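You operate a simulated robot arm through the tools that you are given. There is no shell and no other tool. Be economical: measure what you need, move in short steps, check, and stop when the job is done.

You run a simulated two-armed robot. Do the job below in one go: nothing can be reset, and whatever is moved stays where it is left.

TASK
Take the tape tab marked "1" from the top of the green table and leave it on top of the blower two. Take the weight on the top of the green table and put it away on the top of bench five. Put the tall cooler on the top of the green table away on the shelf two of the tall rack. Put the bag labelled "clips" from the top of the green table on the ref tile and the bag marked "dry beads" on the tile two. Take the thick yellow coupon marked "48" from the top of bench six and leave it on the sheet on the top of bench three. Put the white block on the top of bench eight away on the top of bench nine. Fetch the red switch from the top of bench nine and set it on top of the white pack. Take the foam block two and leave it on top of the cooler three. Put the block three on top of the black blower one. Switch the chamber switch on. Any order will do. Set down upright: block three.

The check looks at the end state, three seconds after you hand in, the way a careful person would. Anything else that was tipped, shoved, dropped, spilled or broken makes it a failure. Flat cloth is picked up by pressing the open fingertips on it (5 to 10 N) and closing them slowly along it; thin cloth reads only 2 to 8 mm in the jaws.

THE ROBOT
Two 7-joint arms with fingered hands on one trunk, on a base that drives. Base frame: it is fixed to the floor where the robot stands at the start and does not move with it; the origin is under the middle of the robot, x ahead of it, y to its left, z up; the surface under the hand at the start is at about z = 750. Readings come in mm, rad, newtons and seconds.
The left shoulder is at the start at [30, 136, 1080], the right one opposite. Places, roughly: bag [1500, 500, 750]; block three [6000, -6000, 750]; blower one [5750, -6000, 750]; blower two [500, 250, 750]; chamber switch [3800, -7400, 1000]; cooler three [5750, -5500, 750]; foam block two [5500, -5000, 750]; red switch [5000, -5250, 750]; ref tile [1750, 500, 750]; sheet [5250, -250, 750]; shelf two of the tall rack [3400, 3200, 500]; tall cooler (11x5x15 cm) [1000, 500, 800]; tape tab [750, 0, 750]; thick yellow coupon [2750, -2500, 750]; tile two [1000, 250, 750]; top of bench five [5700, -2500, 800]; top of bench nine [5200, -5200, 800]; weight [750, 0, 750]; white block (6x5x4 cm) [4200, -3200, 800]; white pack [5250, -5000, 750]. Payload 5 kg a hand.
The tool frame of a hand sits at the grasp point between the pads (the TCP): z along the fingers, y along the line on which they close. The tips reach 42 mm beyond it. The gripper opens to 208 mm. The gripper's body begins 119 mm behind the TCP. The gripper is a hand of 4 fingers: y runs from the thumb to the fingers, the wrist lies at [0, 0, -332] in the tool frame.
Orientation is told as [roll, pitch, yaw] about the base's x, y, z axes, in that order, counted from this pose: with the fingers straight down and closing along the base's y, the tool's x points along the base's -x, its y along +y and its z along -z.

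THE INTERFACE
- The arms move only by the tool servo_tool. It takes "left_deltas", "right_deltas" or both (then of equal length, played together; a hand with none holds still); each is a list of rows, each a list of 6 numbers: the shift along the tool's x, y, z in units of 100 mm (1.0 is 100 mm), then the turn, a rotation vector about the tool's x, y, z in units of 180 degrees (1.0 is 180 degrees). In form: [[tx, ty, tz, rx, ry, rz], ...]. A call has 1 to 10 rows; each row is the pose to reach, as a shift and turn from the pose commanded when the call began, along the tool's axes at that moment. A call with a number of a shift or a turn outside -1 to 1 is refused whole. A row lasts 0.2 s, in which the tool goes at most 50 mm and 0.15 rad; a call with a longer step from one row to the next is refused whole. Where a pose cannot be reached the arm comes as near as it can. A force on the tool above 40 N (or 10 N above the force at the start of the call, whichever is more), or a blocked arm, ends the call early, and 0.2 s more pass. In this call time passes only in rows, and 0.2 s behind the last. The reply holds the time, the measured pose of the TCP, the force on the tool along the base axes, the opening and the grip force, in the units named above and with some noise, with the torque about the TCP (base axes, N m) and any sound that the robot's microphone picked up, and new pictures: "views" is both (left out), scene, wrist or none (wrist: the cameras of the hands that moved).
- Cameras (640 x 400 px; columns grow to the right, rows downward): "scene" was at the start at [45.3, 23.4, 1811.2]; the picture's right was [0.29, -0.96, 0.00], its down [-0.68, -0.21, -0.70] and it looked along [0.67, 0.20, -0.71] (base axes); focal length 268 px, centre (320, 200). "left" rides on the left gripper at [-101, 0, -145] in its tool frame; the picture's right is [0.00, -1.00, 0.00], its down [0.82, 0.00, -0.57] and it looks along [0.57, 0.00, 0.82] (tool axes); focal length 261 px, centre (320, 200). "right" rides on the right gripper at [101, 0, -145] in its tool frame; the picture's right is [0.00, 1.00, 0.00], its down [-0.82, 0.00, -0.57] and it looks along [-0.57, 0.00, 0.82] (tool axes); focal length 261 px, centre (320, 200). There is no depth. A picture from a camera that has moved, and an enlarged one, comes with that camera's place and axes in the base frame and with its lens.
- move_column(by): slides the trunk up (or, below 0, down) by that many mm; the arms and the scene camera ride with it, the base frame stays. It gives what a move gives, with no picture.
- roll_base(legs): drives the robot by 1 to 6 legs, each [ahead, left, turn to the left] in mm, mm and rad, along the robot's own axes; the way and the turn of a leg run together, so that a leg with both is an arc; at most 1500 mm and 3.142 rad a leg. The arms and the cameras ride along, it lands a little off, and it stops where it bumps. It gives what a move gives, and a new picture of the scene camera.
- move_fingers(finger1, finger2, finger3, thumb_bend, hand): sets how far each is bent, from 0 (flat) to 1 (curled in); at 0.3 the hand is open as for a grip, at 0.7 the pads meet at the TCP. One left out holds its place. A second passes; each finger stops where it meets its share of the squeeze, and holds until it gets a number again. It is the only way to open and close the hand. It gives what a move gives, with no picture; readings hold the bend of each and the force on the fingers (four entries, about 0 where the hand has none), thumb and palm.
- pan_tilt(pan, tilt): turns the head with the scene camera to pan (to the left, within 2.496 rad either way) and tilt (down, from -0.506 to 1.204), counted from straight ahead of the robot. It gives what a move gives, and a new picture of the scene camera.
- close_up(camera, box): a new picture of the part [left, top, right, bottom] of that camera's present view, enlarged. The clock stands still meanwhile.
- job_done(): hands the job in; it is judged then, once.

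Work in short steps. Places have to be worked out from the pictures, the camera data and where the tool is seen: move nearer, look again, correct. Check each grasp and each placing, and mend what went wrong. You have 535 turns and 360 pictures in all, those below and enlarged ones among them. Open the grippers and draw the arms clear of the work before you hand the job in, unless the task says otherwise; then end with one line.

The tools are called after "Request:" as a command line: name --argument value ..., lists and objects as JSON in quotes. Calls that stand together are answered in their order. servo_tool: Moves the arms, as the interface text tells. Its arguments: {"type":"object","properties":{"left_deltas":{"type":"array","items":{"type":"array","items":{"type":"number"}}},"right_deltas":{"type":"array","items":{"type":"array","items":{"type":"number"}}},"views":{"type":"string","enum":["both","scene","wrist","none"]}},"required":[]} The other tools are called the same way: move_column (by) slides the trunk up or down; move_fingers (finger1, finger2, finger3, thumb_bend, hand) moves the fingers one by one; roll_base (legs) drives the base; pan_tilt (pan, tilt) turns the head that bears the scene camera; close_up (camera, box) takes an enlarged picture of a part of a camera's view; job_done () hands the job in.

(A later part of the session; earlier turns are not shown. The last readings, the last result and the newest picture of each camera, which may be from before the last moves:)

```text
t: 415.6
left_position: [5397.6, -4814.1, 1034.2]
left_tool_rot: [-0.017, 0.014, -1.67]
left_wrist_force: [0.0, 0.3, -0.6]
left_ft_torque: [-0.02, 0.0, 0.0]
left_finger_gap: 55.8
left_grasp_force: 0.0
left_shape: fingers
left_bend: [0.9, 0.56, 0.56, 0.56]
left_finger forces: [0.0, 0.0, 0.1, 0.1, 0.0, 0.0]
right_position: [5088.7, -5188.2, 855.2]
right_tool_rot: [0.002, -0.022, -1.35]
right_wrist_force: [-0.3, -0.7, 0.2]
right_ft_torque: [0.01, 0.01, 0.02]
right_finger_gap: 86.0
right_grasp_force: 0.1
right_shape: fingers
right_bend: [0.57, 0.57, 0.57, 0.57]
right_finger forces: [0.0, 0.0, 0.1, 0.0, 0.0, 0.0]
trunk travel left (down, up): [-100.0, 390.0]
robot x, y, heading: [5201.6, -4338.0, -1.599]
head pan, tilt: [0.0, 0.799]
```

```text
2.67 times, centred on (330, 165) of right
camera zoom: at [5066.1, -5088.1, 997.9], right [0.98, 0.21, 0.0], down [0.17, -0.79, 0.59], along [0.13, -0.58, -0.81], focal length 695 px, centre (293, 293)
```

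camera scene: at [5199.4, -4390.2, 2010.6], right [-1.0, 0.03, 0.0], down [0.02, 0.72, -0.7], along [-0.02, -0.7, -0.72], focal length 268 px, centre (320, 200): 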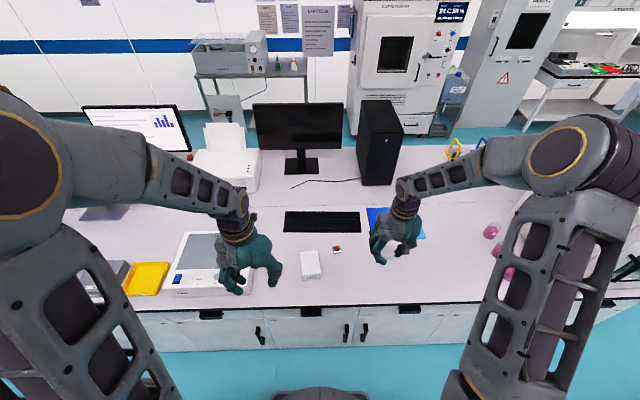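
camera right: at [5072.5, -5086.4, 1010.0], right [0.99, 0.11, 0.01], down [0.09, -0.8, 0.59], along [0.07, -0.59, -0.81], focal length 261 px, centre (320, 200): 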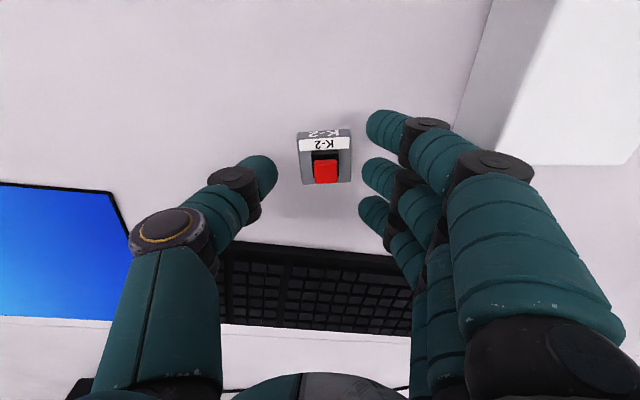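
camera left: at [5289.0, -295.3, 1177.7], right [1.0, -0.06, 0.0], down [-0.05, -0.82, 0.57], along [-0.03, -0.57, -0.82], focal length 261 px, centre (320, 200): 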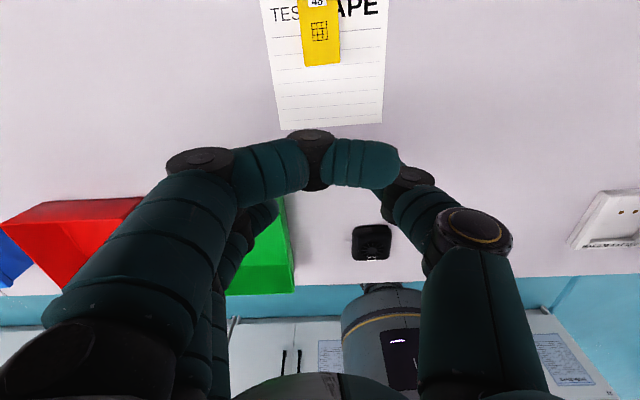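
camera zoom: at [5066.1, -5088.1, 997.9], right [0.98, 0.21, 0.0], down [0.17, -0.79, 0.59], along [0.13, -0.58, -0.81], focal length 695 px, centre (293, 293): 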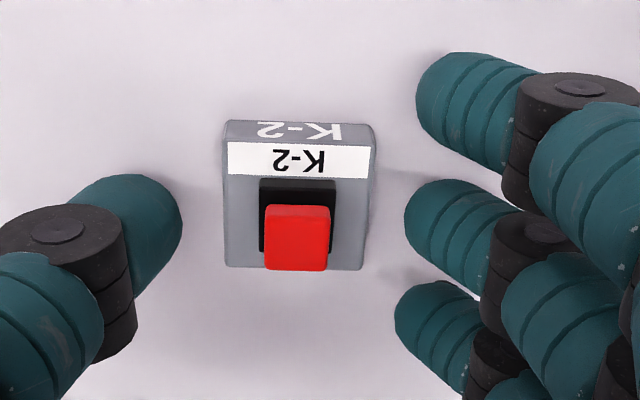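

Well aligned. I close thumb and middle finger and test-lift.

Request:
move_fingers --hand "right" --finger2 0.7 --thumb_bend 0.7

Request:
servo_tool --right_deltas '[[0, 0, -0.1, 0, 0, 0], [0, 0, -0.4, 0, 0, 0], [0, 0, -0.8, 0, 0, 0]]' --views "wrist"

```text
t: 416.6
left_position: [5396.0, -4813.8, 1035.3]
left_tool_rot: [-0.014, 0.011, -1.67]
left_wrist_force: [0.7, -0.4, 0.6]
left_ft_torque: [0.01, -0.02, 0.0]
left_finger_gap: 55.8
left_grasp_force: 0.2
left_shape: fingers
left_bend: [0.9, 0.56, 0.56, 0.56]
left_finger forces: [0.1, 0.0, 0.0, 0.0, 0.0, 0.0]
right_position: [5090.1, -5190.0, 858.3]
right_tool_rot: [0.004, -0.026, -1.351]
right_wrist_force: [0.1, -3.2, 16.6]
right_ft_torque: [-0.16, 0.22, 0.01]
right_finger_gap: 62.5
right_grasp_force: 12.4
right_shape: fingers
right_bend: [0.57, 0.63, 0.57, 0.69]
right_finger forces: [0.0, 8.6, 0.0, 0.0, 16.3, 0.0]
trunk travel left (down, up): [-100.0, 390.0]
robot x, y, heading: [5205.9, -4335.2, -1.599]
head pan, tilt: [0.0, 0.799]
```

```text
t: 417.4
left_position: [5396.7, -4813.8, 1035.2]
left_tool_rot: [-0.017, 0.012, -1.67]
left_wrist_force: [0.5, 1.3, 0.8]
left_ft_torque: [-0.07, 0.02, 0.04]
left_finger_gap: 55.9
left_grasp_force: 0.1
left_shape: fingers
left_bend: [0.9, 0.56, 0.56, 0.56]
left_finger forces: [0.1, 0.0, 0.0, 0.0, 0.0, 0.0]
right_position: [5087.1, -5183.2, 933.9]
right_tool_rot: [0.003, -0.023, -1.351]
right_wrist_force: [0.6, 0.6, 0.1]
right_ft_torque: [-0.11, 0.01, 0.02]
right_finger_gap: 60.5
right_grasp_force: 4.1
right_shape: fingers
right_bend: [0.57, 0.66, 0.57, 0.69]
right_finger forces: [0.0, 4.1, 0.0, 0.0, 4.3, 0.1]
trunk travel left (down, up): [-100.0, 390.0]
robot x, y, heading: [5201.5, -4337.7, -1.599]
head pan, tilt: [0.0, 0.799]
camera right: at [5064.1, -5084.0, 1076.8], right [0.98, 0.21, 0.0], down [0.17, -0.79, 0.59], along [0.13, -0.58, -0.81], focal length 261 px, centre (320, 200)
```

right: 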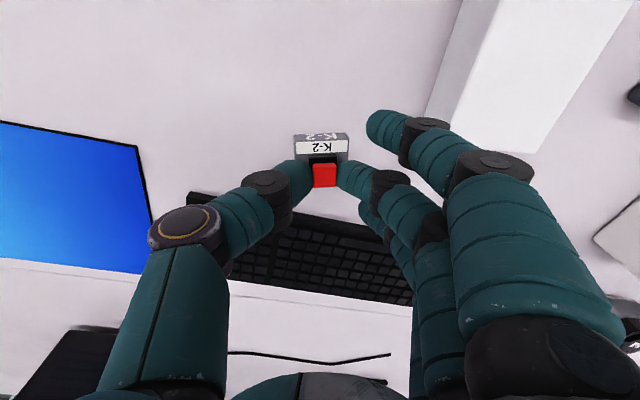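

Request:
close_up --camera "right" --box '[240, 100, 400, 220]'

```text
3.33 times, centred on (320, 160) of right
camera zoom: at [5064.1, -5084.0, 1076.8], right [0.98, 0.21, 0.0], down [0.17, -0.79, 0.59], along [0.13, -0.58, -0.81], focal length 869 px, centre (320, 333)
```

zoom: 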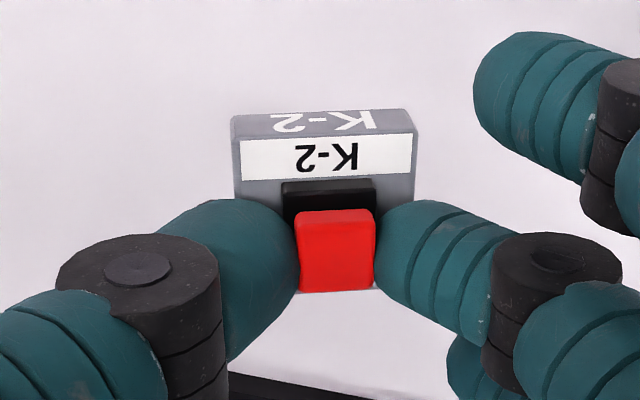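

The switch hangs level, held by its rocker sides. I raise it a little and carry it toward the LENS pack.

Request:
servo_tool --right_deltas '[[0, 0, -0.35, 0, 0, 0], [0.1, 0.3, -0.4, 0, 0, 0], [0.2, 0.6, -0.4, 0, 0, 0], [0.28, 0.82, -0.4, 0, 0, 0]]' --views "none"

Request:
servo_tool --right_deltas '[[0.1, 0.3, 0, 0, 0, 0], [0.2, 0.6, 0, 0, 0, 0], [0.28, 0.81, 0, 0, 0, 0]]' --views "both"

```text
t: 418.4
left_position: [5396.4, -4814.4, 1034.5]
left_tool_rot: [-0.016, 0.015, -1.671]
left_wrist_force: [1.1, 0.1, 0.1]
left_ft_torque: [0.0, 0.06, 0.01]
left_finger_gap: 56.2
left_grasp_force: 0.1
left_shape: fingers
left_bend: [0.9, 0.56, 0.56, 0.56]
left_finger forces: [0.0, 0.1, 0.1, 0.0, 0.0, 0.0]
right_position: [5164.0, -5140.6, 974.4]
right_tool_rot: [0.001, -0.024, -1.352]
right_wrist_force: [0.1, 0.3, -0.8]
right_ft_torque: [-0.02, -0.04, -0.02]
right_finger_gap: 60.5
right_grasp_force: 4.2
right_shape: fingers
right_bend: [0.57, 0.66, 0.57, 0.69]
right_finger forces: [0.1, 4.3, 0.0, 0.0, 4.3, 0.0]
trunk travel left (down, up): [-100.0, 390.0]
robot x, y, heading: [5202.8, -4337.0, -1.595]
head pan, tilt: [0.0, 0.799]
```

```text
t: 419.2
left_position: [5397.7, -4814.1, 1035.4]
left_tool_rot: [-0.015, 0.014, -1.67]
left_wrist_force: [0.2, 0.4, -0.7]
left_ft_torque: [-0.05, 0.09, -0.01]
left_finger_gap: 55.8
left_grasp_force: 0.0
left_shape: fingers
left_bend: [0.9, 0.56, 0.56, 0.56]
left_finger forces: [0.0, 0.0, 0.1, 0.0, 0.0, 0.0]
right_position: [5237.7, -5095.7, 972.1]
right_tool_rot: [0.002, -0.024, -1.351]
right_wrist_force: [0.4, -0.3, 0.0]
right_ft_torque: [-0.04, -0.01, 0.01]
right_finger_gap: 60.4
right_grasp_force: 4.1
right_shape: fingers
right_bend: [0.57, 0.66, 0.57, 0.69]
right_finger forces: [0.0, 4.2, 0.0, 0.1, 4.3, 0.0]
trunk travel left (down, up): [-100.0, 390.0]
robot x, y, heading: [5206.3, -4339.2, -1.601]
head pan, tilt: [0.0, 0.799]
camera scene: at [5200.7, -4389.6, 1810.6], right [-1.0, 0.03, 0.0], down [0.02, 0.72, -0.7], along [-0.02, -0.7, -0.72], focal length 268 px, centre (320, 200)
camera right: at [5214.0, -4993.7, 1115.3], right [0.98, 0.21, 0.0], down [0.17, -0.79, 0.59], along [0.13, -0.58, -0.81], focal length 261 px, centre (320, 200)
```

scene: 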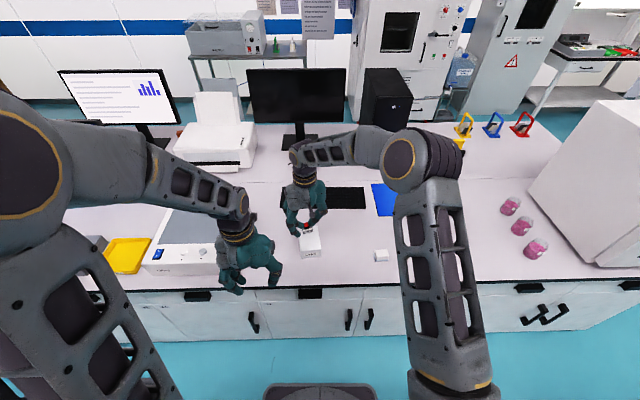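
right: 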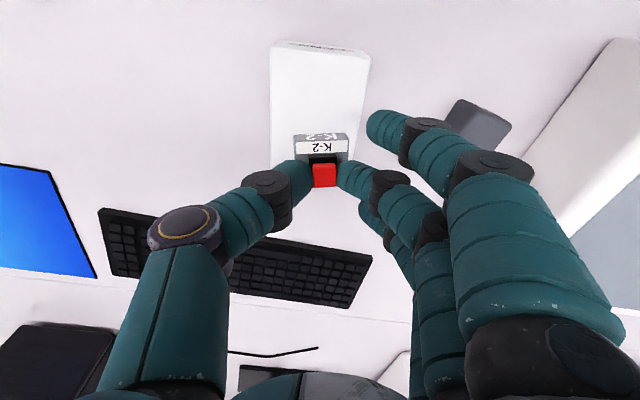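

The pack's top is at z≈843 centred (5232,−5096) — right below the switch. I lower to contact.

Request:
servo_tool --right_deltas '[[0, -0.03, 0.3, 0, 0, 0], [0, -0.05, 0.5, 0, 0, 0], [0, -0.05, 0.57, 0, 0, 0], [0, -0.05, 0.61, 0, 0, 0], [0, -0.05, 0.64, 0, 0, 0], [0, -0.05, 0.67, 0, 0, 0], [0, -0.05, 0.7, 0, 0, 0]]' --views "none"

Request:
close_up --camera "right" --box '[220, 20, 420, 220]'

```text
t: 420.2
left_position: [5395.2, -4811.9, 1036.1]
left_tool_rot: [-0.016, 0.015, -1.67]
left_wrist_force: [-1.1, -0.1, -0.4]
left_ft_torque: [0.09, 0.0, 0.01]
left_finger_gap: 56.0
left_grasp_force: 0.0
left_shape: fingers
left_bend: [0.9, 0.56, 0.56, 0.56]
left_finger forces: [0.0, 0.0, 0.0, 0.1, 0.0, 0.0]
right_position: [5232.6, -5099.3, 919.0]
right_tool_rot: [0.005, -0.032, -1.351]
right_wrist_force: [-3.3, 5.3, 23.3]
right_ft_torque: [0.52, -0.3, 0.08]
right_finger_gap: 63.4
right_grasp_force: 18.0
right_shape: fingers
right_bend: [0.57, 0.66, 0.57, 0.69]
right_finger forces: [0.0, 25.0, 0.0, 0.0, 10.3, 0.1]
trunk travel left (down, up): [-100.0, 390.0]
robot x, y, heading: [5205.5, -4339.2, -1.601]
head pan, tilt: [0.0, 0.799]
stopped in row 5 (right hand): the force on the tool passed its limit at 46 N (the readings are from after the stop); the commanded pose is now the measured one
```

```text
2.00 times, centred on (320, 120) of right
camera zoom: at [5208.7, -4997.7, 1062.0], right [0.98, 0.21, 0.0], down [0.17, -0.78, 0.6], along [0.13, -0.58, -0.8], focal length 521 px, centre (320, 360)
```

zoom: 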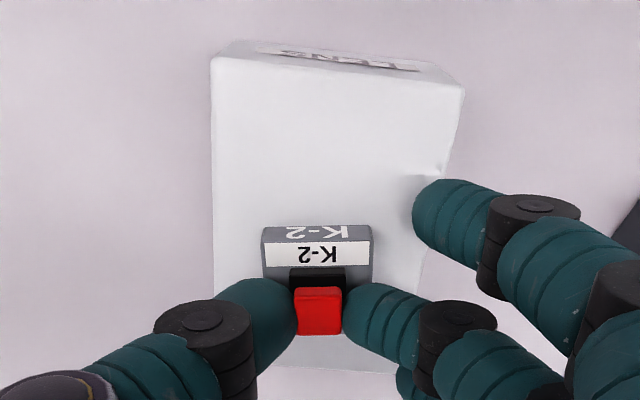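

Contact reached, but the switch sits toward the far end. I lift 6 mm, shift 20 mm toward me, and set down gently.

Request:
servo_tool --right_deltas '[[0, 0, -0.08, 0, 0, 0], [0.1, 0, -0.08, 0, 0, 0], [0.2, 0, -0.08, 0, 0, 0], [0.2, 0, -0.05, 0, 0, 0], [0.2, 0, -0.03, 0, 0, 0], [0.2, 0, -0.015, 0, 0, 0]]' --views "none"

Request:
close_up --camera "right" --box '[220, 20, 420, 220]'

```text
t: 421.6
left_position: [5396.6, -4812.3, 1035.5]
left_tool_rot: [-0.015, 0.012, -1.671]
left_wrist_force: [1.1, -0.8, -0.4]
left_ft_torque: [0.0, 0.02, 0.0]
left_finger_gap: 55.9
left_grasp_force: 0.0
left_shape: fingers
left_bend: [0.9, 0.56, 0.56, 0.56]
left_finger forces: [0.0, 0.0, 0.0, 0.0, 0.0, 0.0]
right_position: [5227.5, -5079.6, 921.4]
right_tool_rot: [0.006, -0.033, -1.349]
right_wrist_force: [-2.0, 2.8, 28.7]
right_ft_torque: [0.35, -0.48, 0.02]
right_finger_gap: 62.8
right_grasp_force: 18.1
right_shape: fingers
right_bend: [0.57, 0.65, 0.57, 0.69]
right_finger forces: [0.0, 24.8, 0.0, 0.0, 11.6, 0.1]
trunk travel left (down, up): [-100.0, 390.0]
robot x, y, heading: [5201.1, -4340.7, -1.596]
head pan, tilt: [0.0, 0.799]
```

```text
2.00 times, centred on (320, 120) of right
camera zoom: at [5203.5, -4977.8, 1062.6], right [0.98, 0.21, 0.0], down [0.17, -0.78, 0.6], along [0.13, -0.58, -0.8], focal length 521 px, centre (320, 360)
```

zoom: 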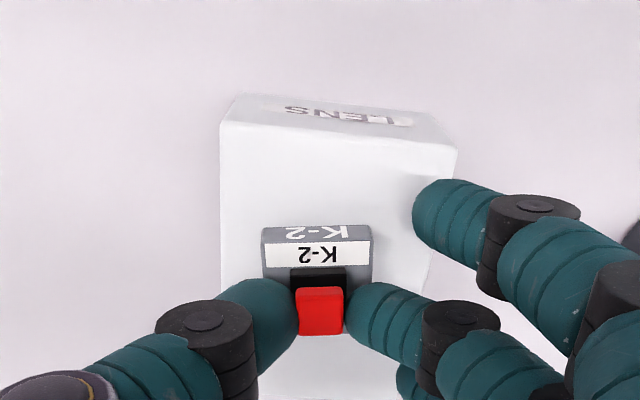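

Well centred. I ease off the force and open.

Request:
servo_tool --right_deltas '[[0, 0, -0.02, 0, 0, 0], [0, 0, -0.035, 0, 0, 0]]' --views "none"

Request:
move_fingers --hand "right" --finger2 0.57 --thumb_bend 0.6

Request:
close_up --camera "right" --box '[220, 20, 420, 220]'

```text
t: 422.2
left_position: [5396.3, -4813.5, 1033.5]
left_tool_rot: [-0.014, 0.011, -1.669]
left_wrist_force: [-0.6, 0.5, 0.5]
left_ft_torque: [0.04, -0.02, 0.01]
left_finger_gap: 56.2
left_grasp_force: 0.0
left_shape: fingers
left_bend: [0.9, 0.56, 0.56, 0.56]
left_finger forces: [0.0, 0.0, 0.0, 0.0, 0.0, 0.0]
right_position: [5227.5, -5079.1, 922.6]
right_tool_rot: [0.005, -0.03, -1.351]
right_wrist_force: [0.4, -2.7, 12.7]
right_ft_torque: [0.0, -0.26, -0.05]
right_finger_gap: 62.3
right_grasp_force: 9.7
right_shape: fingers
right_bend: [0.57, 0.65, 0.57, 0.69]
right_finger forces: [0.0, 12.5, 0.1, 0.0, 6.9, 0.0]
trunk travel left (down, up): [-100.0, 390.0]
robot x, y, heading: [5205.5, -4339.7, -1.606]
head pan, tilt: [0.0, 0.799]
```

```text
t: 423.2
left_position: [5395.4, -4813.7, 1035.5]
left_tool_rot: [-0.016, 0.015, -1.671]
left_wrist_force: [-0.4, -0.2, 0.2]
left_ft_torque: [-0.02, 0.01, -0.03]
left_finger_gap: 56.0
left_grasp_force: 0.0
left_shape: fingers
left_bend: [0.9, 0.56, 0.56, 0.56]
left_finger forces: [0.0, 0.1, 0.0, 0.0, 0.1, 0.1]
right_position: [5227.2, -5079.9, 922.4]
right_tool_rot: [0.005, -0.03, -1.352]
right_wrist_force: [0.4, -0.6, -0.5]
right_ft_torque: [0.0, -0.02, 0.0]
right_finger_gap: 78.0
right_grasp_force: 0.0
right_shape: fingers
right_bend: [0.57, 0.56, 0.57, 0.6]
right_finger forces: [0.0, 0.0, 0.0, 0.1, 0.1, 0.0]
trunk travel left (down, up): [-100.0, 390.0]
robot x, y, heading: [5201.1, -4338.3, -1.595]
head pan, tilt: [0.0, 0.799]
```

```text
2.00 times, centred on (320, 120) of right
camera zoom: at [5203.3, -4978.2, 1064.0], right [0.98, 0.21, 0.0], down [0.17, -0.79, 0.6], along [0.13, -0.58, -0.8], focal length 521 px, centre (320, 360)
```

zoom: 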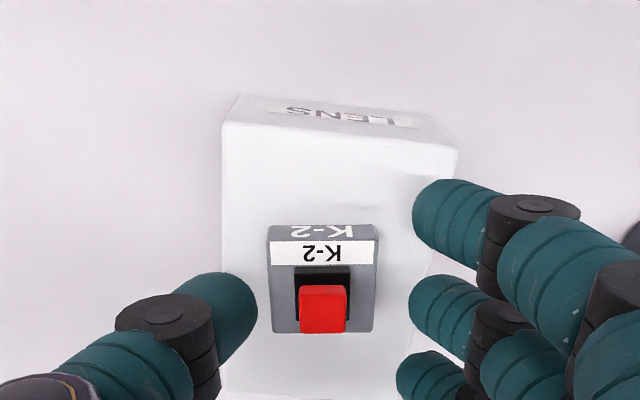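

The switch sits squarely on the pack. I lift the right hand away and prepare the left hand for foam block 2.

Request:
servo_tool --right_deltas '[[0, 0, -0.3, 0, 0, 0], [0, 0, -0.7, 0, 0, 0], [0.3, -0.2, -1, 0, 0, 0], [0.7, -0.4, -1, 0, 0, 0]]' --views "none"

Request:
move_fingers --hand "left" --finger1 0.45 --finger2 0.45 --finger3 0.45 --thumb_bend 0.45

Request:
roll_base --legs '[[0, 60, 0]]'

Request:
servo_tool --left_deltas '[[-0.45, 0, 0, 0, 0, 0], [-0.9, 0, 0, 0, 0, 0], [-1, 0, 0, 0, 0, 0]]' --views "none"

Request:
servo_tool --left_deltas '[[-0.45, -0.1, 0, 0, 0, 0], [-0.9, -0.2, 0, 0, 0, 0], [-1, -0.2, 0, 0, 0, 0]]' --views "both"

```text
t: 424.2
left_position: [5396.0, -4814.0, 1034.7]
left_tool_rot: [-0.016, 0.014, -1.669]
left_wrist_force: [-0.5, -0.1, -0.1]
left_ft_torque: [0.0, -0.05, 0.0]
left_finger_gap: 55.9
left_grasp_force: 0.0
left_shape: fingers
left_bend: [0.9, 0.56, 0.56, 0.56]
left_finger forces: [0.0, 0.0, 0.1, 0.0, 0.1, 0.0]
right_position: [5171.8, -5020.1, 1021.1]
right_tool_rot: [0.006, -0.028, -1.349]
right_wrist_force: [-0.6, -0.9, 0.1]
right_ft_torque: [-0.02, -0.01, 0.0]
right_finger_gap: 78.1
right_grasp_force: 0.1
right_shape: fingers
right_bend: [0.57, 0.56, 0.57, 0.6]
right_finger forces: [0.0, 0.1, 0.1, 0.0, 0.0, 0.1]
trunk travel left (down, up): [-100.0, 390.0]
robot x, y, heading: [5204.6, -4339.3, -1.599]
head pan, tilt: [0.0, 0.799]
```

```text
t: 425.2
left_position: [5396.7, -4813.7, 1034.4]
left_tool_rot: [-0.014, 0.015, -1.671]
left_wrist_force: [0.9, -0.3, 0.0]
left_ft_torque: [0.0, 0.02, 0.03]
left_finger_gap: 145.8
left_grasp_force: 0.0
left_shape: fingers
left_bend: [0.45, 0.45, 0.45, 0.45]
left_finger forces: [0.0, 0.1, 0.0, 0.0, 0.0, 0.1]
right_position: [5171.4, -5019.5, 1020.4]
right_tool_rot: [0.004, -0.031, -1.35]
right_wrist_force: [-0.5, -0.5, 0.0]
right_ft_torque: [-0.01, 0.02, -0.01]
right_finger_gap: 78.1
right_grasp_force: 0.1
right_shape: fingers
right_bend: [0.57, 0.56, 0.57, 0.6]
right_finger forces: [0.0, 0.0, 0.1, 0.0, 0.1, 0.0]
trunk travel left (down, up): [-100.0, 390.0]
robot x, y, heading: [5204.5, -4337.4, -1.6]
head pan, tilt: [0.0, 0.799]
```

```text
t: 426.1
left_position: [5457.6, -4815.8, 1034.0]
left_tool_rot: [-0.018, 0.015, -1.668]
left_wrist_force: [2.0, 0.4, 0.6]
left_ft_torque: [0.0, 0.29, 0.0]
left_finger_gap: 146.0
left_grasp_force: 0.1
left_shape: fingers
left_bend: [0.45, 0.45, 0.45, 0.45]
left_finger forces: [0.1, 0.0, 0.0, 0.0, 0.0, 0.0]
right_position: [5232.9, -5021.3, 1020.6]
right_tool_rot: [0.002, -0.03, -1.351]
right_wrist_force: [1.8, -0.5, -0.1]
right_ft_torque: [0.0, 0.36, -0.03]
right_finger_gap: 78.0
right_grasp_force: 0.1
right_shape: fingers
right_bend: [0.57, 0.56, 0.57, 0.6]
right_finger forces: [0.1, 0.0, 0.0, 0.0, 0.0, 0.1]
trunk travel left (down, up): [-100.0, 390.0]
robot x, y, heading: [5262.1, -4341.3, -1.599]
head pan, tilt: [0.0, 0.799]
camera scene: at [5262.2, -4391.9, 1810.6], right [-1.0, 0.03, 0.0], down [0.02, 0.72, -0.7], along [-0.02, -0.7, -0.72], focal length 268 px, centre (320, 200)
```

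scene: 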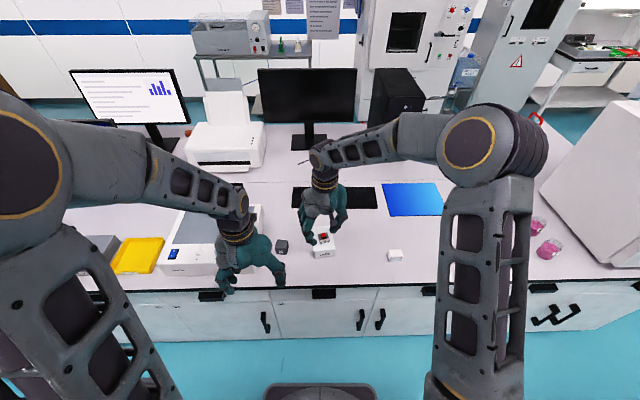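

```text
t: 426.9
left_position: [5446.7, -4914.3, 1031.5]
left_tool_rot: [-0.016, 0.015, -1.67]
left_wrist_force: [-0.4, 0.4, 0.0]
left_ft_torque: [-0.02, -0.03, -0.02]
left_finger_gap: 146.1
left_grasp_force: 0.0
left_shape: fingers
left_bend: [0.45, 0.45, 0.45, 0.45]
left_finger forces: [0.0, 0.1, 0.0, 0.0, 0.0, 0.0]
right_position: [5230.1, -5020.8, 1021.8]
right_tool_rot: [0.006, -0.029, -1.35]
right_wrist_force: [0.0, -0.2, -0.8]
right_ft_torque: [0.05, 0.0, 0.0]
right_finger_gap: 78.1
right_grasp_force: 0.2
right_shape: fingers
right_bend: [0.57, 0.56, 0.57, 0.6]
right_finger forces: [0.1, 0.0, 0.0, 0.1, 0.0, 0.0]
trunk travel left (down, up): [-100.0, 390.0]
robot x, y, heading: [5263.9, -4345.6, -1.597]
head pan, tilt: [0.0, 0.799]
```

```text
t: 427.8
left_position: [5415.7, -5013.4, 1033.2]
left_tool_rot: [-0.014, 0.014, -1.67]
left_wrist_force: [3.7, 0.1, 0.3]
left_ft_torque: [-0.01, 0.15, -0.11]
left_finger_gap: 145.2
left_grasp_force: 0.1
left_shape: fingers
left_bend: [0.45, 0.45, 0.45, 0.45]
left_finger forces: [0.0, 0.0, 0.0, 0.0, 0.0, 0.0]
right_position: [5230.0, -5021.2, 1021.3]
right_tool_rot: [0.002, -0.03, -1.35]
right_wrist_force: [-3.9, -0.6, -0.5]
right_ft_torque: [0.02, -0.16, 0.04]
right_finger_gap: 78.1
right_grasp_force: 0.1
right_shape: fingers
right_bend: [0.57, 0.57, 0.57, 0.6]
right_finger forces: [0.0, 0.1, 0.0, 0.0, 0.1, 0.0]
trunk travel left (down, up): [-100.0, 390.0]
robot x, y, heading: [5260.7, -4343.3, -1.599]
head pan, tilt: [0.0, 0.799]
camera scene: at [5258.2, -4391.8, 1810.6], right [-1.0, 0.03, 0.0], down [0.02, 0.72, -0.7], along [-0.02, -0.7, -0.72], focal length 268 px, centre (320, 200)
camera left: at [5408.3, -5116.5, 1175.2], right [-1.0, 0.09, 0.01], down [0.08, 0.81, 0.58], along [0.04, 0.58, -0.81], focal length 261 px, centre (320, 200)
```

scene: 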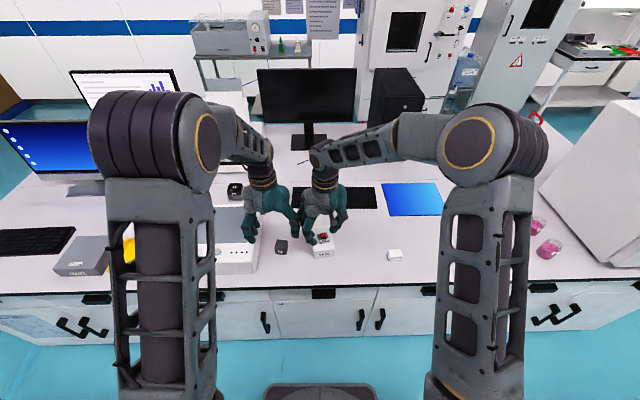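
left: 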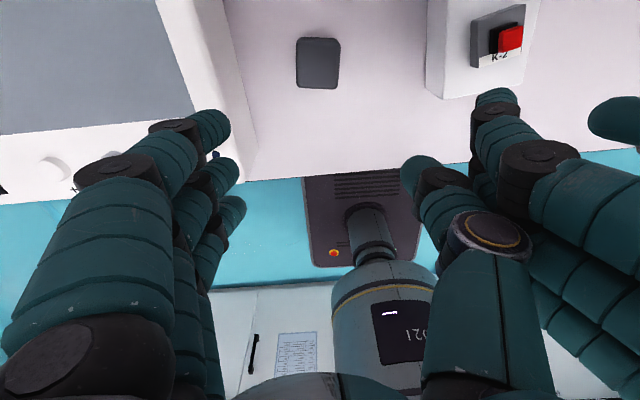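

My two hands just touched; I move the right hand away to the right, then set the left hand's opening for the ~50 mm foam block.

Request:
servo_tool --right_deltas '[[0.1, -0.45, 0, 0, 0, 0], [0.2, -0.9, 0, 0, 0, 0], [0.3, -1, 0, 0, 0, 0]]' --views "none"

Request:
move_fingers --hand "left" --finger1 0.53 --finger2 0.53 --finger3 0.53 --thumb_bend 0.53

Request:
servo_tool --left_deltas '[[-0.3, 0.02, 0.35, 0, 0, 0], [-0.54, 0.02, 0.75, 0, 0, 0], [-0.54, 0.02, 1, 0, 0, 0]]' --views "wrist"

```text
t: 428.6
left_position: [5414.4, -5011.5, 1031.3]
left_tool_rot: [-0.015, 0.015, -1.67]
left_wrist_force: [-0.6, 0.1, 0.9]
left_ft_torque: [-0.04, -0.05, -0.01]
left_finger_gap: 145.8
left_grasp_force: 0.1
left_shape: fingers
left_bend: [0.45, 0.45, 0.45, 0.45]
left_finger forces: [0.0, 0.1, 0.1, 0.0, 0.0, 0.0]
right_position: [5127.4, -5015.5, 1020.0]
right_tool_rot: [0.008, -0.029, -1.35]
right_wrist_force: [0.6, -0.2, -0.1]
right_ft_torque: [-0.05, 0.0, 0.02]
right_finger_gap: 78.0
right_grasp_force: 0.0
right_shape: fingers
right_bend: [0.57, 0.56, 0.57, 0.6]
right_finger forces: [0.0, 0.1, 0.0, 0.0, 0.1, 0.0]
trunk travel left (down, up): [-100.0, 390.0]
robot x, y, heading: [5264.4, -4338.3, -1.598]
head pan, tilt: [0.0, 0.799]
```

```text
t: 429.6
left_position: [5414.8, -5011.4, 1032.7]
left_tool_rot: [-0.017, 0.014, -1.67]
left_wrist_force: [0.0, -0.7, 0.5]
left_ft_torque: [0.04, -0.02, 0.0]
left_finger_gap: 106.3
left_grasp_force: 0.1
left_shape: fingers
left_bend: [0.53, 0.53, 0.53, 0.53]
left_finger forces: [0.0, 0.0, 0.1, 0.1, 0.1, 0.0]
right_position: [5127.8, -5016.6, 1020.6]
right_tool_rot: [0.006, -0.029, -1.349]
right_wrist_force: [0.8, 0.4, 0.5]
right_ft_torque: [-0.01, -0.01, 0.06]
right_finger_gap: 78.2
right_grasp_force: 0.1
right_shape: fingers
right_bend: [0.57, 0.56, 0.57, 0.6]
right_finger forces: [0.0, 0.0, 0.0, 0.2, 0.1, 0.0]
trunk travel left (down, up): [-100.0, 390.0]
robot x, y, heading: [5258.1, -4336.3, -1.602]
head pan, tilt: [0.0, 0.799]
```

```text
t: 430.4
left_position: [5410.8, -5066.8, 931.3]
left_tool_rot: [-0.015, 0.014, -1.671]
left_wrist_force: [0.8, -0.8, 0.7]
left_ft_torque: [0.05, 0.0, -0.01]
left_finger_gap: 105.9
left_grasp_force: 0.0
left_shape: fingers
left_bend: [0.53, 0.53, 0.53, 0.53]
left_finger forces: [0.1, 0.0, 0.0, 0.1, 0.0, 0.0]
right_position: [5126.1, -5016.0, 1020.1]
right_tool_rot: [0.004, -0.029, -1.348]
right_wrist_force: [0.3, -0.5, 1.0]
right_ft_torque: [0.04, -0.03, 0.0]
right_finger_gap: 78.1
right_grasp_force: 0.1
right_shape: fingers
right_bend: [0.57, 0.56, 0.57, 0.6]
right_finger forces: [0.1, 0.0, 0.1, 0.0, 0.0, 0.0]
trunk travel left (down, up): [-100.0, 390.0]
robot x, y, heading: [5259.8, -4338.6, -1.6]
head pan, tilt: [0.0, 0.799]
camera left: at [5403.9, -5169.7, 1074.1], right [-1.0, 0.09, 0.02], down [0.09, 0.81, 0.58], along [0.04, 0.58, -0.81], focal length 261 px, centre (320, 200)
```

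left: 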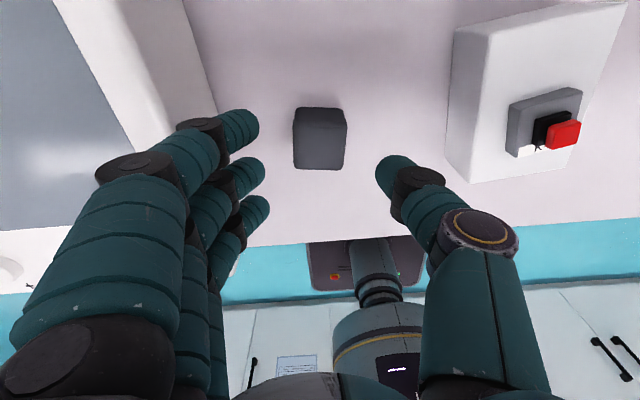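

The foam block is centred beneath the hand. I descend to z≈860 and close gently.

Request:
servo_tool --left_deltas '[[0, 0, 0.35, 0, 0, 0], [0, 0, 0.6, 0, 0, 0], [0, 0, 0.71, 0, 0, 0]]' --views "none"

Request:
move_fingers --hand "left" --finger1 0.62 --finger2 0.64 --finger3 0.62 --thumb_bend 0.64

Request:
close_up --camera "left" --box '[200, 80, 440, 240]'

```text
t: 431.1
left_position: [5410.6, -5064.4, 859.6]
left_tool_rot: [-0.017, 0.013, -1.671]
left_wrist_force: [0.2, 1.0, -0.9]
left_ft_torque: [0.05, -0.01, 0.0]
left_finger_gap: 106.3
left_grasp_force: 0.1
left_shape: fingers
left_bend: [0.53, 0.53, 0.53, 0.53]
left_finger forces: [0.1, 0.1, 0.0, 0.0, 0.0, 0.0]
right_position: [5127.1, -5015.4, 1019.1]
right_tool_rot: [0.006, -0.03, -1.349]
right_wrist_force: [0.5, -0.5, -0.9]
right_ft_torque: [0.04, 0.01, 0.02]
right_finger_gap: 78.3
right_grasp_force: 0.0
right_shape: fingers
right_bend: [0.57, 0.56, 0.57, 0.6]
right_finger forces: [0.0, 0.0, 0.0, 0.0, 0.0, 0.0]
trunk travel left (down, up): [-100.0, 390.0]
robot x, y, heading: [5266.7, -4341.8, -1.602]
head pan, tilt: [0.0, 0.799]
```

```text
t: 432.1
left_position: [5410.3, -5062.6, 861.3]
left_tool_rot: [-0.015, 0.015, -1.669]
left_wrist_force: [-0.4, 0.3, -0.9]
left_ft_torque: [-0.03, 0.03, 0.01]
left_finger_gap: 65.1
left_grasp_force: 6.4
left_shape: fingers
left_bend: [0.62, 0.61, 0.62, 0.62]
left_finger forces: [0.6, 5.8, 0.1, 0.1, 6.6, 0.1]
right_position: [5126.9, -5015.7, 1020.1]
right_tool_rot: [0.006, -0.03, -1.349]
right_wrist_force: [-0.1, -0.2, 0.3]
right_ft_torque: [0.02, 0.02, 0.0]
right_finger_gap: 78.3
right_grasp_force: 0.0
right_shape: fingers
right_bend: [0.57, 0.56, 0.57, 0.6]
right_finger forces: [0.0, 0.0, 0.0, 0.1, 0.0, 0.0]
trunk travel left (down, up): [-100.0, 390.0]
robot x, y, heading: [5261.9, -4341.0, -1.603]
head pan, tilt: [0.0, 0.799]
```

```text
2.50 times, centred on (320, 160) of left
camera zoom: at [5402.8, -5167.3, 1003.9], right [-1.0, 0.09, 0.01], down [0.08, 0.81, 0.58], along [0.04, 0.58, -0.81], focal length 652 px, centre (320, 300)
```

zoom: 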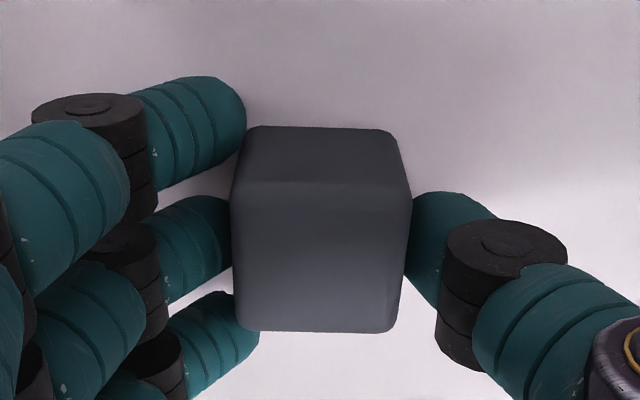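

Gripped at ~6 N. I lift and raise it, then shift the base left for cooler three.

Request:
servo_tool --left_deltas '[[0, 0, -0.1, 0, 0, 0], [0, 0, -0.45, 0, 0, 0], [0, 0, -0.9, 0, 0, 0], [0, 0, -1, 0, 0, 0]]' --views "wrist"

Request:
servo_tool --left_deltas '[[0, 0, -0.4, 0, 0, 0], [0, 0, -0.8, 0, 0, 0]]' --right_deltas '[[0.3, 0, -0.2, 0, 0, 0], [0.7, 0, -0.3, 0, 0, 0]]' --views "none"

Request:
pan_tilt --pan 0.6 --tilt 0.7

```text
t: 433.1
left_position: [5411.2, -5064.9, 960.9]
left_tool_rot: [-0.015, 0.015, -1.668]
left_wrist_force: [-0.3, -0.3, -0.2]
left_ft_torque: [0.04, 0.03, -0.01]
left_finger_gap: 64.8
left_grasp_force: 6.5
left_shape: fingers
left_bend: [0.62, 0.61, 0.62, 0.62]
left_finger forces: [0.6, 6.0, 0.1, 0.0, 6.6, 0.1]
right_position: [5127.7, -5016.3, 1020.7]
right_tool_rot: [0.005, -0.03, -1.348]
right_wrist_force: [0.5, -0.7, 0.4]
right_ft_torque: [0.03, 0.01, 0.02]
right_finger_gap: 78.2
right_grasp_force: 0.1
right_shape: fingers
right_bend: [0.57, 0.56, 0.57, 0.6]
right_finger forces: [0.0, 0.1, 0.0, 0.0, 0.1, 0.1]
trunk travel left (down, up): [-100.0, 390.0]
robot x, y, heading: [5260.5, -4339.3, -1.597]
head pan, tilt: [0.0, 0.799]
camera left: at [5404.1, -5168.8, 1103.1], right [-1.0, 0.09, 0.02], down [0.08, 0.81, 0.58], along [0.04, 0.58, -0.81], focal length 261 px, centre (320, 200)
```

left: 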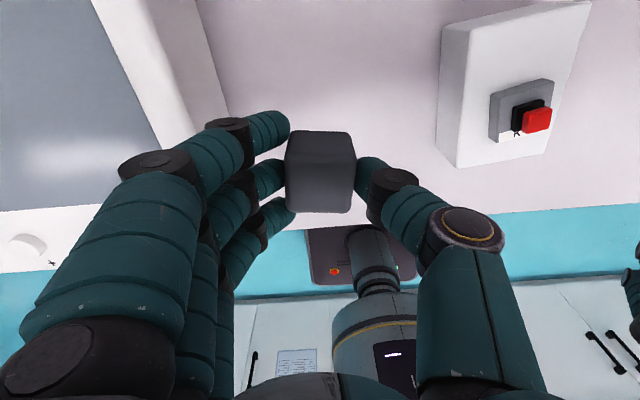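

```text
t: 433.8
left_position: [5411.1, -5064.6, 1043.1]
left_tool_rot: [-0.014, 0.014, -1.669]
left_wrist_force: [-1.2, 0.6, -0.2]
left_ft_torque: [-0.11, -0.03, 0.01]
left_finger_gap: 65.0
left_grasp_force: 6.1
left_shape: fingers
left_bend: [0.62, 0.61, 0.62, 0.62]
left_finger forces: [0.6, 6.0, 0.1, 0.1, 6.7, 0.1]
right_position: [5110.7, -4945.8, 1049.9]
right_tool_rot: [0.004, -0.032, -1.35]
right_wrist_force: [0.9, 1.6, -0.3]
right_ft_torque: [-0.13, -0.04, 0.0]
right_finger_gap: 78.2
right_grasp_force: 0.0
right_shape: fingers
right_bend: [0.57, 0.56, 0.57, 0.6]
right_finger forces: [0.1, 0.0, 0.0, 0.0, 0.0, 0.0]
trunk travel left (down, up): [-100.0, 390.0]
robot x, y, heading: [5260.0, -4340.7, -1.599]
head pan, tilt: [0.0, 0.799]
```

```text
t: 434.8
left_position: [5411.6, -5065.2, 1040.9]
left_tool_rot: [-0.016, 0.015, -1.668]
left_wrist_force: [-1.5, -1.0, 0.2]
left_ft_torque: [-0.02, -0.02, -0.03]
left_finger_gap: 65.1
left_grasp_force: 6.8
left_shape: fingers
left_bend: [0.62, 0.61, 0.62, 0.62]
left_finger forces: [0.6, 6.0, 0.1, 0.0, 6.5, 0.1]
right_position: [5109.6, -4947.7, 1048.2]
right_tool_rot: [0.004, -0.029, -1.349]
right_wrist_force: [-0.5, 0.2, -0.7]
right_ft_torque: [0.02, -0.02, -0.02]
right_finger_gap: 78.2
right_grasp_force: 0.1
right_shape: fingers
right_bend: [0.57, 0.56, 0.57, 0.6]
right_finger forces: [0.1, 0.0, 0.0, 0.0, 0.0, 0.0]
trunk travel left (down, up): [-100.0, 390.0]
robot x, y, heading: [5257.4, -4340.3, -1.596]
head pan, tilt: [0.6, 0.7]
camera scene: at [5306.3, -4383.1, 1818.8], right [-0.84, -0.54, 0.0], down [-0.35, 0.54, -0.76], along [0.41, -0.64, -0.64], focal length 268 px, centre (320, 200)
```

scene: 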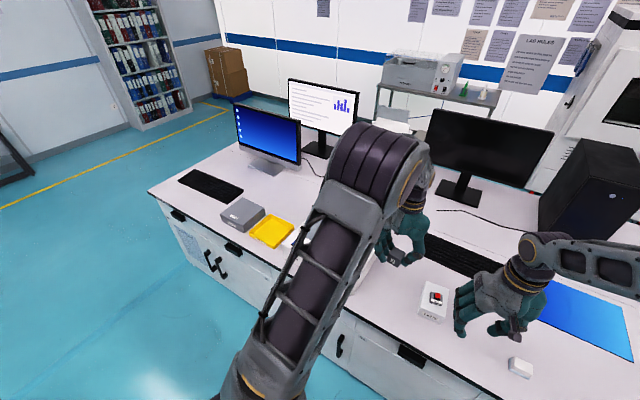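

I move the base left and nearer so the left hand can reach cooler three.

Request:
roll_base --legs '[[0, 235, 0.026], [150, 0, 0]]'

Request:
servo_tool --left_deltas '[[-0.45, 0, 0, 0, 0, 0], [-0.9, 0, 0, 0, 0, 0], [-1, 0, 0, 0, 0, 0]]' --right_deltas '[[0.45, 0, 0, 0, 0, 0], [0.9, 0, 0, 0, 0, 0], [1, 0, 0, 0, 0, 0]]' --views "both"

```text
t: 437.5
left_position: [5667.1, -5218.1, 1040.3]
left_tool_rot: [-0.015, 0.016, -1.641]
left_wrist_force: [-0.3, -0.6, -1.0]
left_ft_torque: [0.2, 0.01, 0.01]
left_finger_gap: 65.0
left_grasp_force: 6.8
left_shape: fingers
left_bend: [0.62, 0.61, 0.62, 0.62]
left_finger forces: [0.7, 6.0, 0.0, 0.1, 6.6, 0.0]
right_position: [5362.9, -5107.6, 1046.0]
right_tool_rot: [0.005, -0.028, -1.321]
right_wrist_force: [0.6, -1.3, -1.2]
right_ft_torque: [0.18, 0.01, -0.02]
right_finger_gap: 78.2
right_grasp_force: 0.0
right_shape: fingers
right_bend: [0.57, 0.56, 0.57, 0.6]
right_finger forces: [0.1, 0.1, 0.0, 0.0, 0.1, 0.1]
trunk travel left (down, up): [-100.0, 390.0]
robot x, y, heading: [5494.4, -4496.0, -1.572]
head pan, tilt: [0.6, 0.7]
camera scene: at [5542.6, -4539.3, 1818.7], right [-0.83, -0.56, 0.0], down [-0.36, 0.53, -0.76], along [0.43, -0.63, -0.65], focal length 268 px, centre (320, 200)
```

scene: 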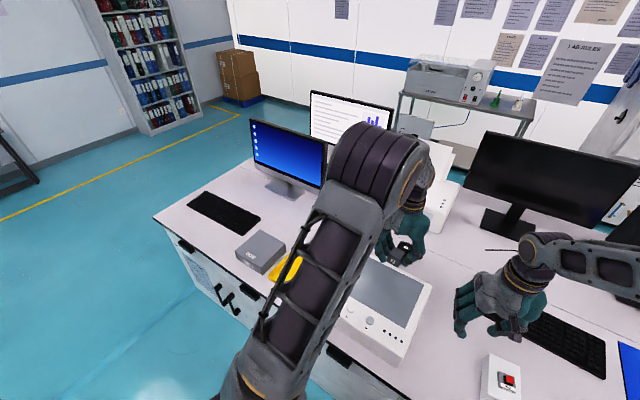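

```text
t: 438.3
left_position: [5658.5, -5316.0, 1042.1]
left_tool_rot: [-0.016, 0.014, -1.642]
left_wrist_force: [-0.1, -0.5, 0.3]
left_ft_torque: [-0.01, -0.01, -0.02]
left_finger_gap: 64.8
left_grasp_force: 6.5
left_shape: fingers
left_bend: [0.62, 0.61, 0.62, 0.62]
left_finger forces: [0.6, 6.0, 0.0, 0.1, 6.7, 0.1]
right_position: [5336.6, -5007.9, 1045.3]
right_tool_rot: [0.005, -0.03, -1.322]
right_wrist_force: [-0.7, -0.1, -0.5]
right_ft_torque: [-0.02, -0.02, -0.03]
right_finger_gap: 78.3
right_grasp_force: 0.1
right_shape: fingers
right_bend: [0.57, 0.56, 0.57, 0.6]
right_finger forces: [0.0, 0.0, 0.1, 0.1, 0.0, 0.1]
trunk travel left (down, up): [-100.0, 390.0]
robot x, y, heading: [5495.6, -4496.1, -1.572]
head pan, tilt: [0.6, 0.7]
camera scene: at [5542.2, -4535.9, 1818.9], right [-0.83, -0.56, 0.0], down [-0.36, 0.53, -0.77], along [0.43, -0.63, -0.64], focal length 268 px, centre (320, 200)
camera right: at [5310.6, -4908.0, 1186.1], right [0.97, 0.24, 0.01], down [0.19, -0.78, 0.6], along [0.15, -0.58, -0.8], focal length 261 px, centre (320, 200)
camera left: at [5655.0, -5420.6, 1184.9], right [-1.0, 0.07, 0.01], down [0.06, 0.81, 0.58], along [0.03, 0.58, -0.81], focal length 261 px, centre (320, 200)
```

scene: 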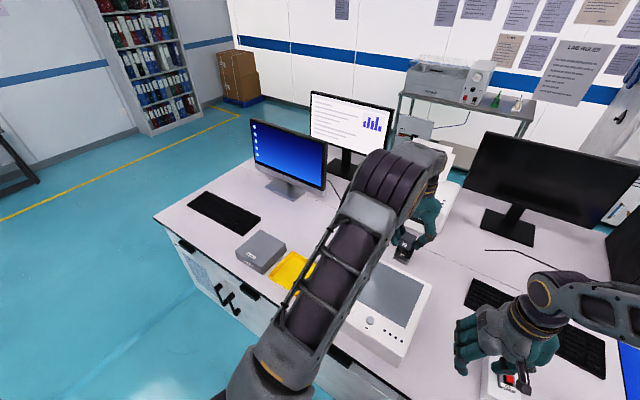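
right: 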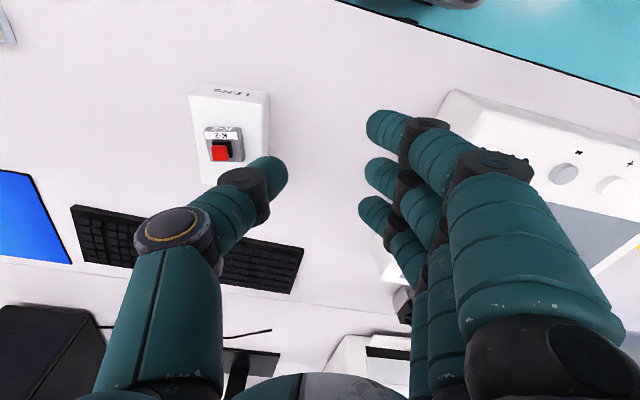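
left: 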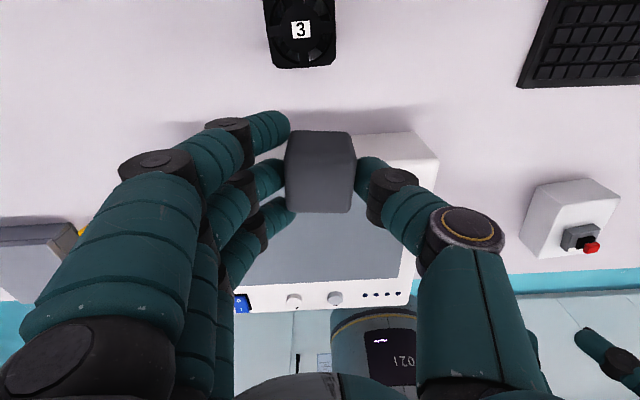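

Cooler 3 is at about (5673,−5410). I move the foam block over it and look again.

Request:
servo_tool --left_deltas '[[-0.4, 0.1, 0, 0, 0, 0], [-0.8, 0.2, 0, 0, 0, 0], [-0.93, 0.22, 0.3, 0, 0, 0], [-0.93, 0.22, 0.6, 0, 0, 0]]' --views "wrist"

```text
t: 439.3
left_position: [5673.9, -5407.8, 978.8]
left_tool_rot: [-0.015, 0.014, -1.639]
left_wrist_force: [1.5, -0.7, 0.3]
left_ft_torque: [0.04, 0.0, 0.0]
left_finger_gap: 65.0
left_grasp_force: 6.6
left_shape: fingers
left_bend: [0.62, 0.61, 0.62, 0.62]
left_finger forces: [0.6, 6.0, 0.0, 0.0, 6.5, 0.0]
right_position: [5336.6, -5008.7, 1044.3]
right_tool_rot: [0.006, -0.03, -1.322]
right_wrist_force: [0.3, -1.0, -0.6]
right_ft_torque: [0.01, -0.02, 0.06]
right_finger_gap: 78.2
right_grasp_force: 0.0
right_shape: fingers
right_bend: [0.57, 0.56, 0.57, 0.6]
right_finger forces: [0.0, 0.1, 0.1, 0.0, 0.0, 0.0]
trunk travel left (down, up): [-100.0, 390.0]
robot x, y, heading: [5495.2, -4497.6, -1.569]
head pan, tilt: [0.6, 0.7]
camera left: at [5670.0, -5512.5, 1120.7], right [-1.0, 0.07, 0.02], down [0.06, 0.81, 0.58], along [0.03, 0.58, -0.81], focal length 261 px, centre (320, 200)
```

left: 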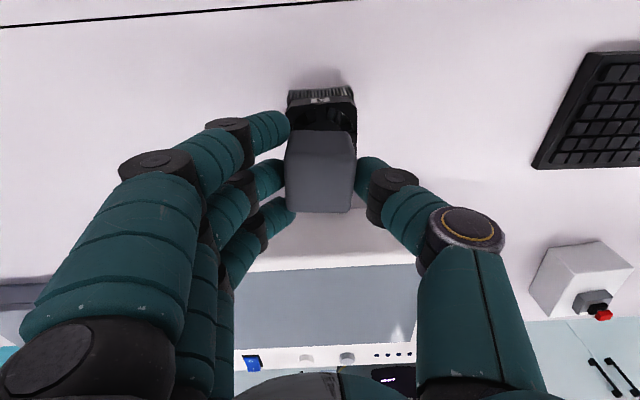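

The foam needs +8 mm in y. I correct and lower slowly onto the cooler.

Request:
servo_tool --left_deltas '[[0.08, -0.03, 0.3, 0, 0, 0], [0.08, -0.03, 0.55, 0, 0, 0], [0.08, -0.03, 0.63, 0, 0, 0], [0.08, -0.03, 0.67, 0, 0, 0], [0.08, -0.03, 0.7, 0, 0, 0], [0.08, -0.03, 0.73, 0, 0, 0], [0.08, -0.03, 0.76, 0, 0, 0]]' --views "wrist"

```text
t: 440.3
left_position: [5672.7, -5404.0, 920.5]
left_tool_rot: [-0.012, 0.002, -1.642]
left_wrist_force: [0.7, 3.0, 24.0]
left_ft_torque: [-0.1, -0.42, 0.08]
left_finger_gap: 62.7
left_grasp_force: 14.4
left_shape: fingers
left_bend: [0.62, 0.61, 0.62, 0.63]
left_finger forces: [15.3, 5.5, 0.2, 0.0, 8.3, 0.1]
right_position: [5337.5, -5008.6, 1043.5]
right_tool_rot: [0.005, -0.029, -1.322]
right_wrist_force: [0.5, 0.0, -0.3]
right_ft_torque: [0.13, 0.0, -0.04]
right_finger_gap: 78.2
right_grasp_force: 0.1
right_shape: fingers
right_bend: [0.57, 0.56, 0.57, 0.6]
right_finger forces: [0.1, 0.0, 0.0, 0.0, 0.1, 0.0]
trunk travel left (down, up): [-100.0, 390.0]
robot x, y, heading: [5497.1, -4496.4, -1.57]
head pan, tilt: [0.6, 0.7]
stopped in row 4 (left hand): the force on the tool passed its limit at 44 N (the readings are from after the stop); the commanded pose is now the measured one
camera left: at [5668.2, -5506.8, 1065.1], right [-1.0, 0.06, 0.01], down [0.06, 0.82, 0.57], along [0.03, 0.57, -0.82], focal length 261 px, centre (320, 200)
```

left: 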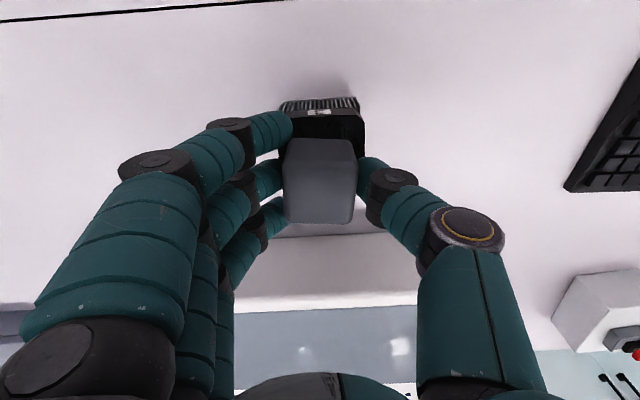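

Finger 1 is pressing on the cooler's rim. I rise 8 mm, open the idle fingers, and look closely.

Request:
servo_tool --left_deltas '[[0, 0, -0.05, 0, 0, 0], [-0.04, 0, -0.08, 0, 0, 0]]' --views "none"

Request:
move_fingers --hand "left" --finger1 0.46 --finger3 0.46

Request:
close_up --camera "left" --box '[200, 70, 440, 230]'

```text
t: 440.9
left_position: [5673.5, -5405.1, 922.9]
left_tool_rot: [-0.015, 0.008, -1.641]
left_wrist_force: [0.4, -0.5, 0.7]
left_ft_torque: [0.0, -0.02, 0.02]
left_finger_gap: 63.1
left_grasp_force: 6.1
left_shape: fingers
left_bend: [0.62, 0.61, 0.62, 0.63]
left_finger forces: [1.0, 5.1, 0.0, 0.0, 5.4, 0.0]
right_position: [5337.5, -5008.3, 1044.5]
right_tool_rot: [0.005, -0.03, -1.321]
right_wrist_force: [-0.7, -0.4, -0.1]
right_ft_torque: [-0.03, 0.01, 0.01]
right_finger_gap: 78.3
right_grasp_force: 0.1
right_shape: fingers
right_bend: [0.57, 0.56, 0.57, 0.6]
right_finger forces: [0.1, 0.0, 0.0, 0.0, 0.1, 0.0]
trunk travel left (down, up): [-100.0, 390.0]
robot x, y, heading: [5497.7, -4496.0, -1.569]
head pan, tilt: [0.6, 0.7]
```

```text
t: 441.9
left_position: [5672.0, -5406.0, 925.1]
left_tool_rot: [-0.014, 0.008, -1.641]
left_wrist_force: [0.2, -0.3, 0.0]
left_ft_torque: [0.02, 0.01, -0.01]
left_finger_gap: 101.7
left_grasp_force: 5.4
left_shape: fingers
left_bend: [0.46, 0.61, 0.46, 0.63]
left_finger forces: [0.0, 5.5, 0.1, 0.0, 5.5, 0.0]
right_position: [5337.3, -5009.9, 1044.2]
right_tool_rot: [0.005, -0.029, -1.323]
right_wrist_force: [0.0, 0.7, -0.3]
right_ft_torque: [-0.01, -0.03, -0.03]
right_finger_gap: 78.2
right_grasp_force: 0.1
right_shape: fingers
right_bend: [0.57, 0.56, 0.57, 0.6]
right_finger forces: [0.0, 0.0, 0.0, 0.0, 0.0, 0.0]
trunk travel left (down, up): [-100.0, 390.0]
robot x, y, heading: [5496.3, -4493.8, -1.57]
head pan, tilt: [0.6, 0.7]
```

```text
2.50 times, centred on (320, 150) of left
camera zoom: at [5668.1, -5509.9, 1067.8], right [-1.0, 0.06, 0.01], down [0.06, 0.81, 0.58], along [0.03, 0.58, -0.82], focal length 652 px, centre (320, 325)
```

zoom: 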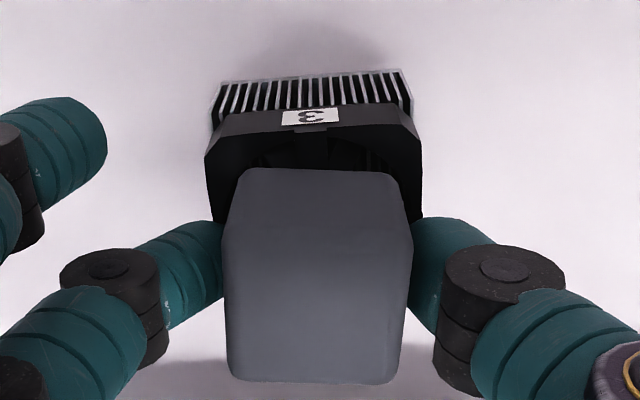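

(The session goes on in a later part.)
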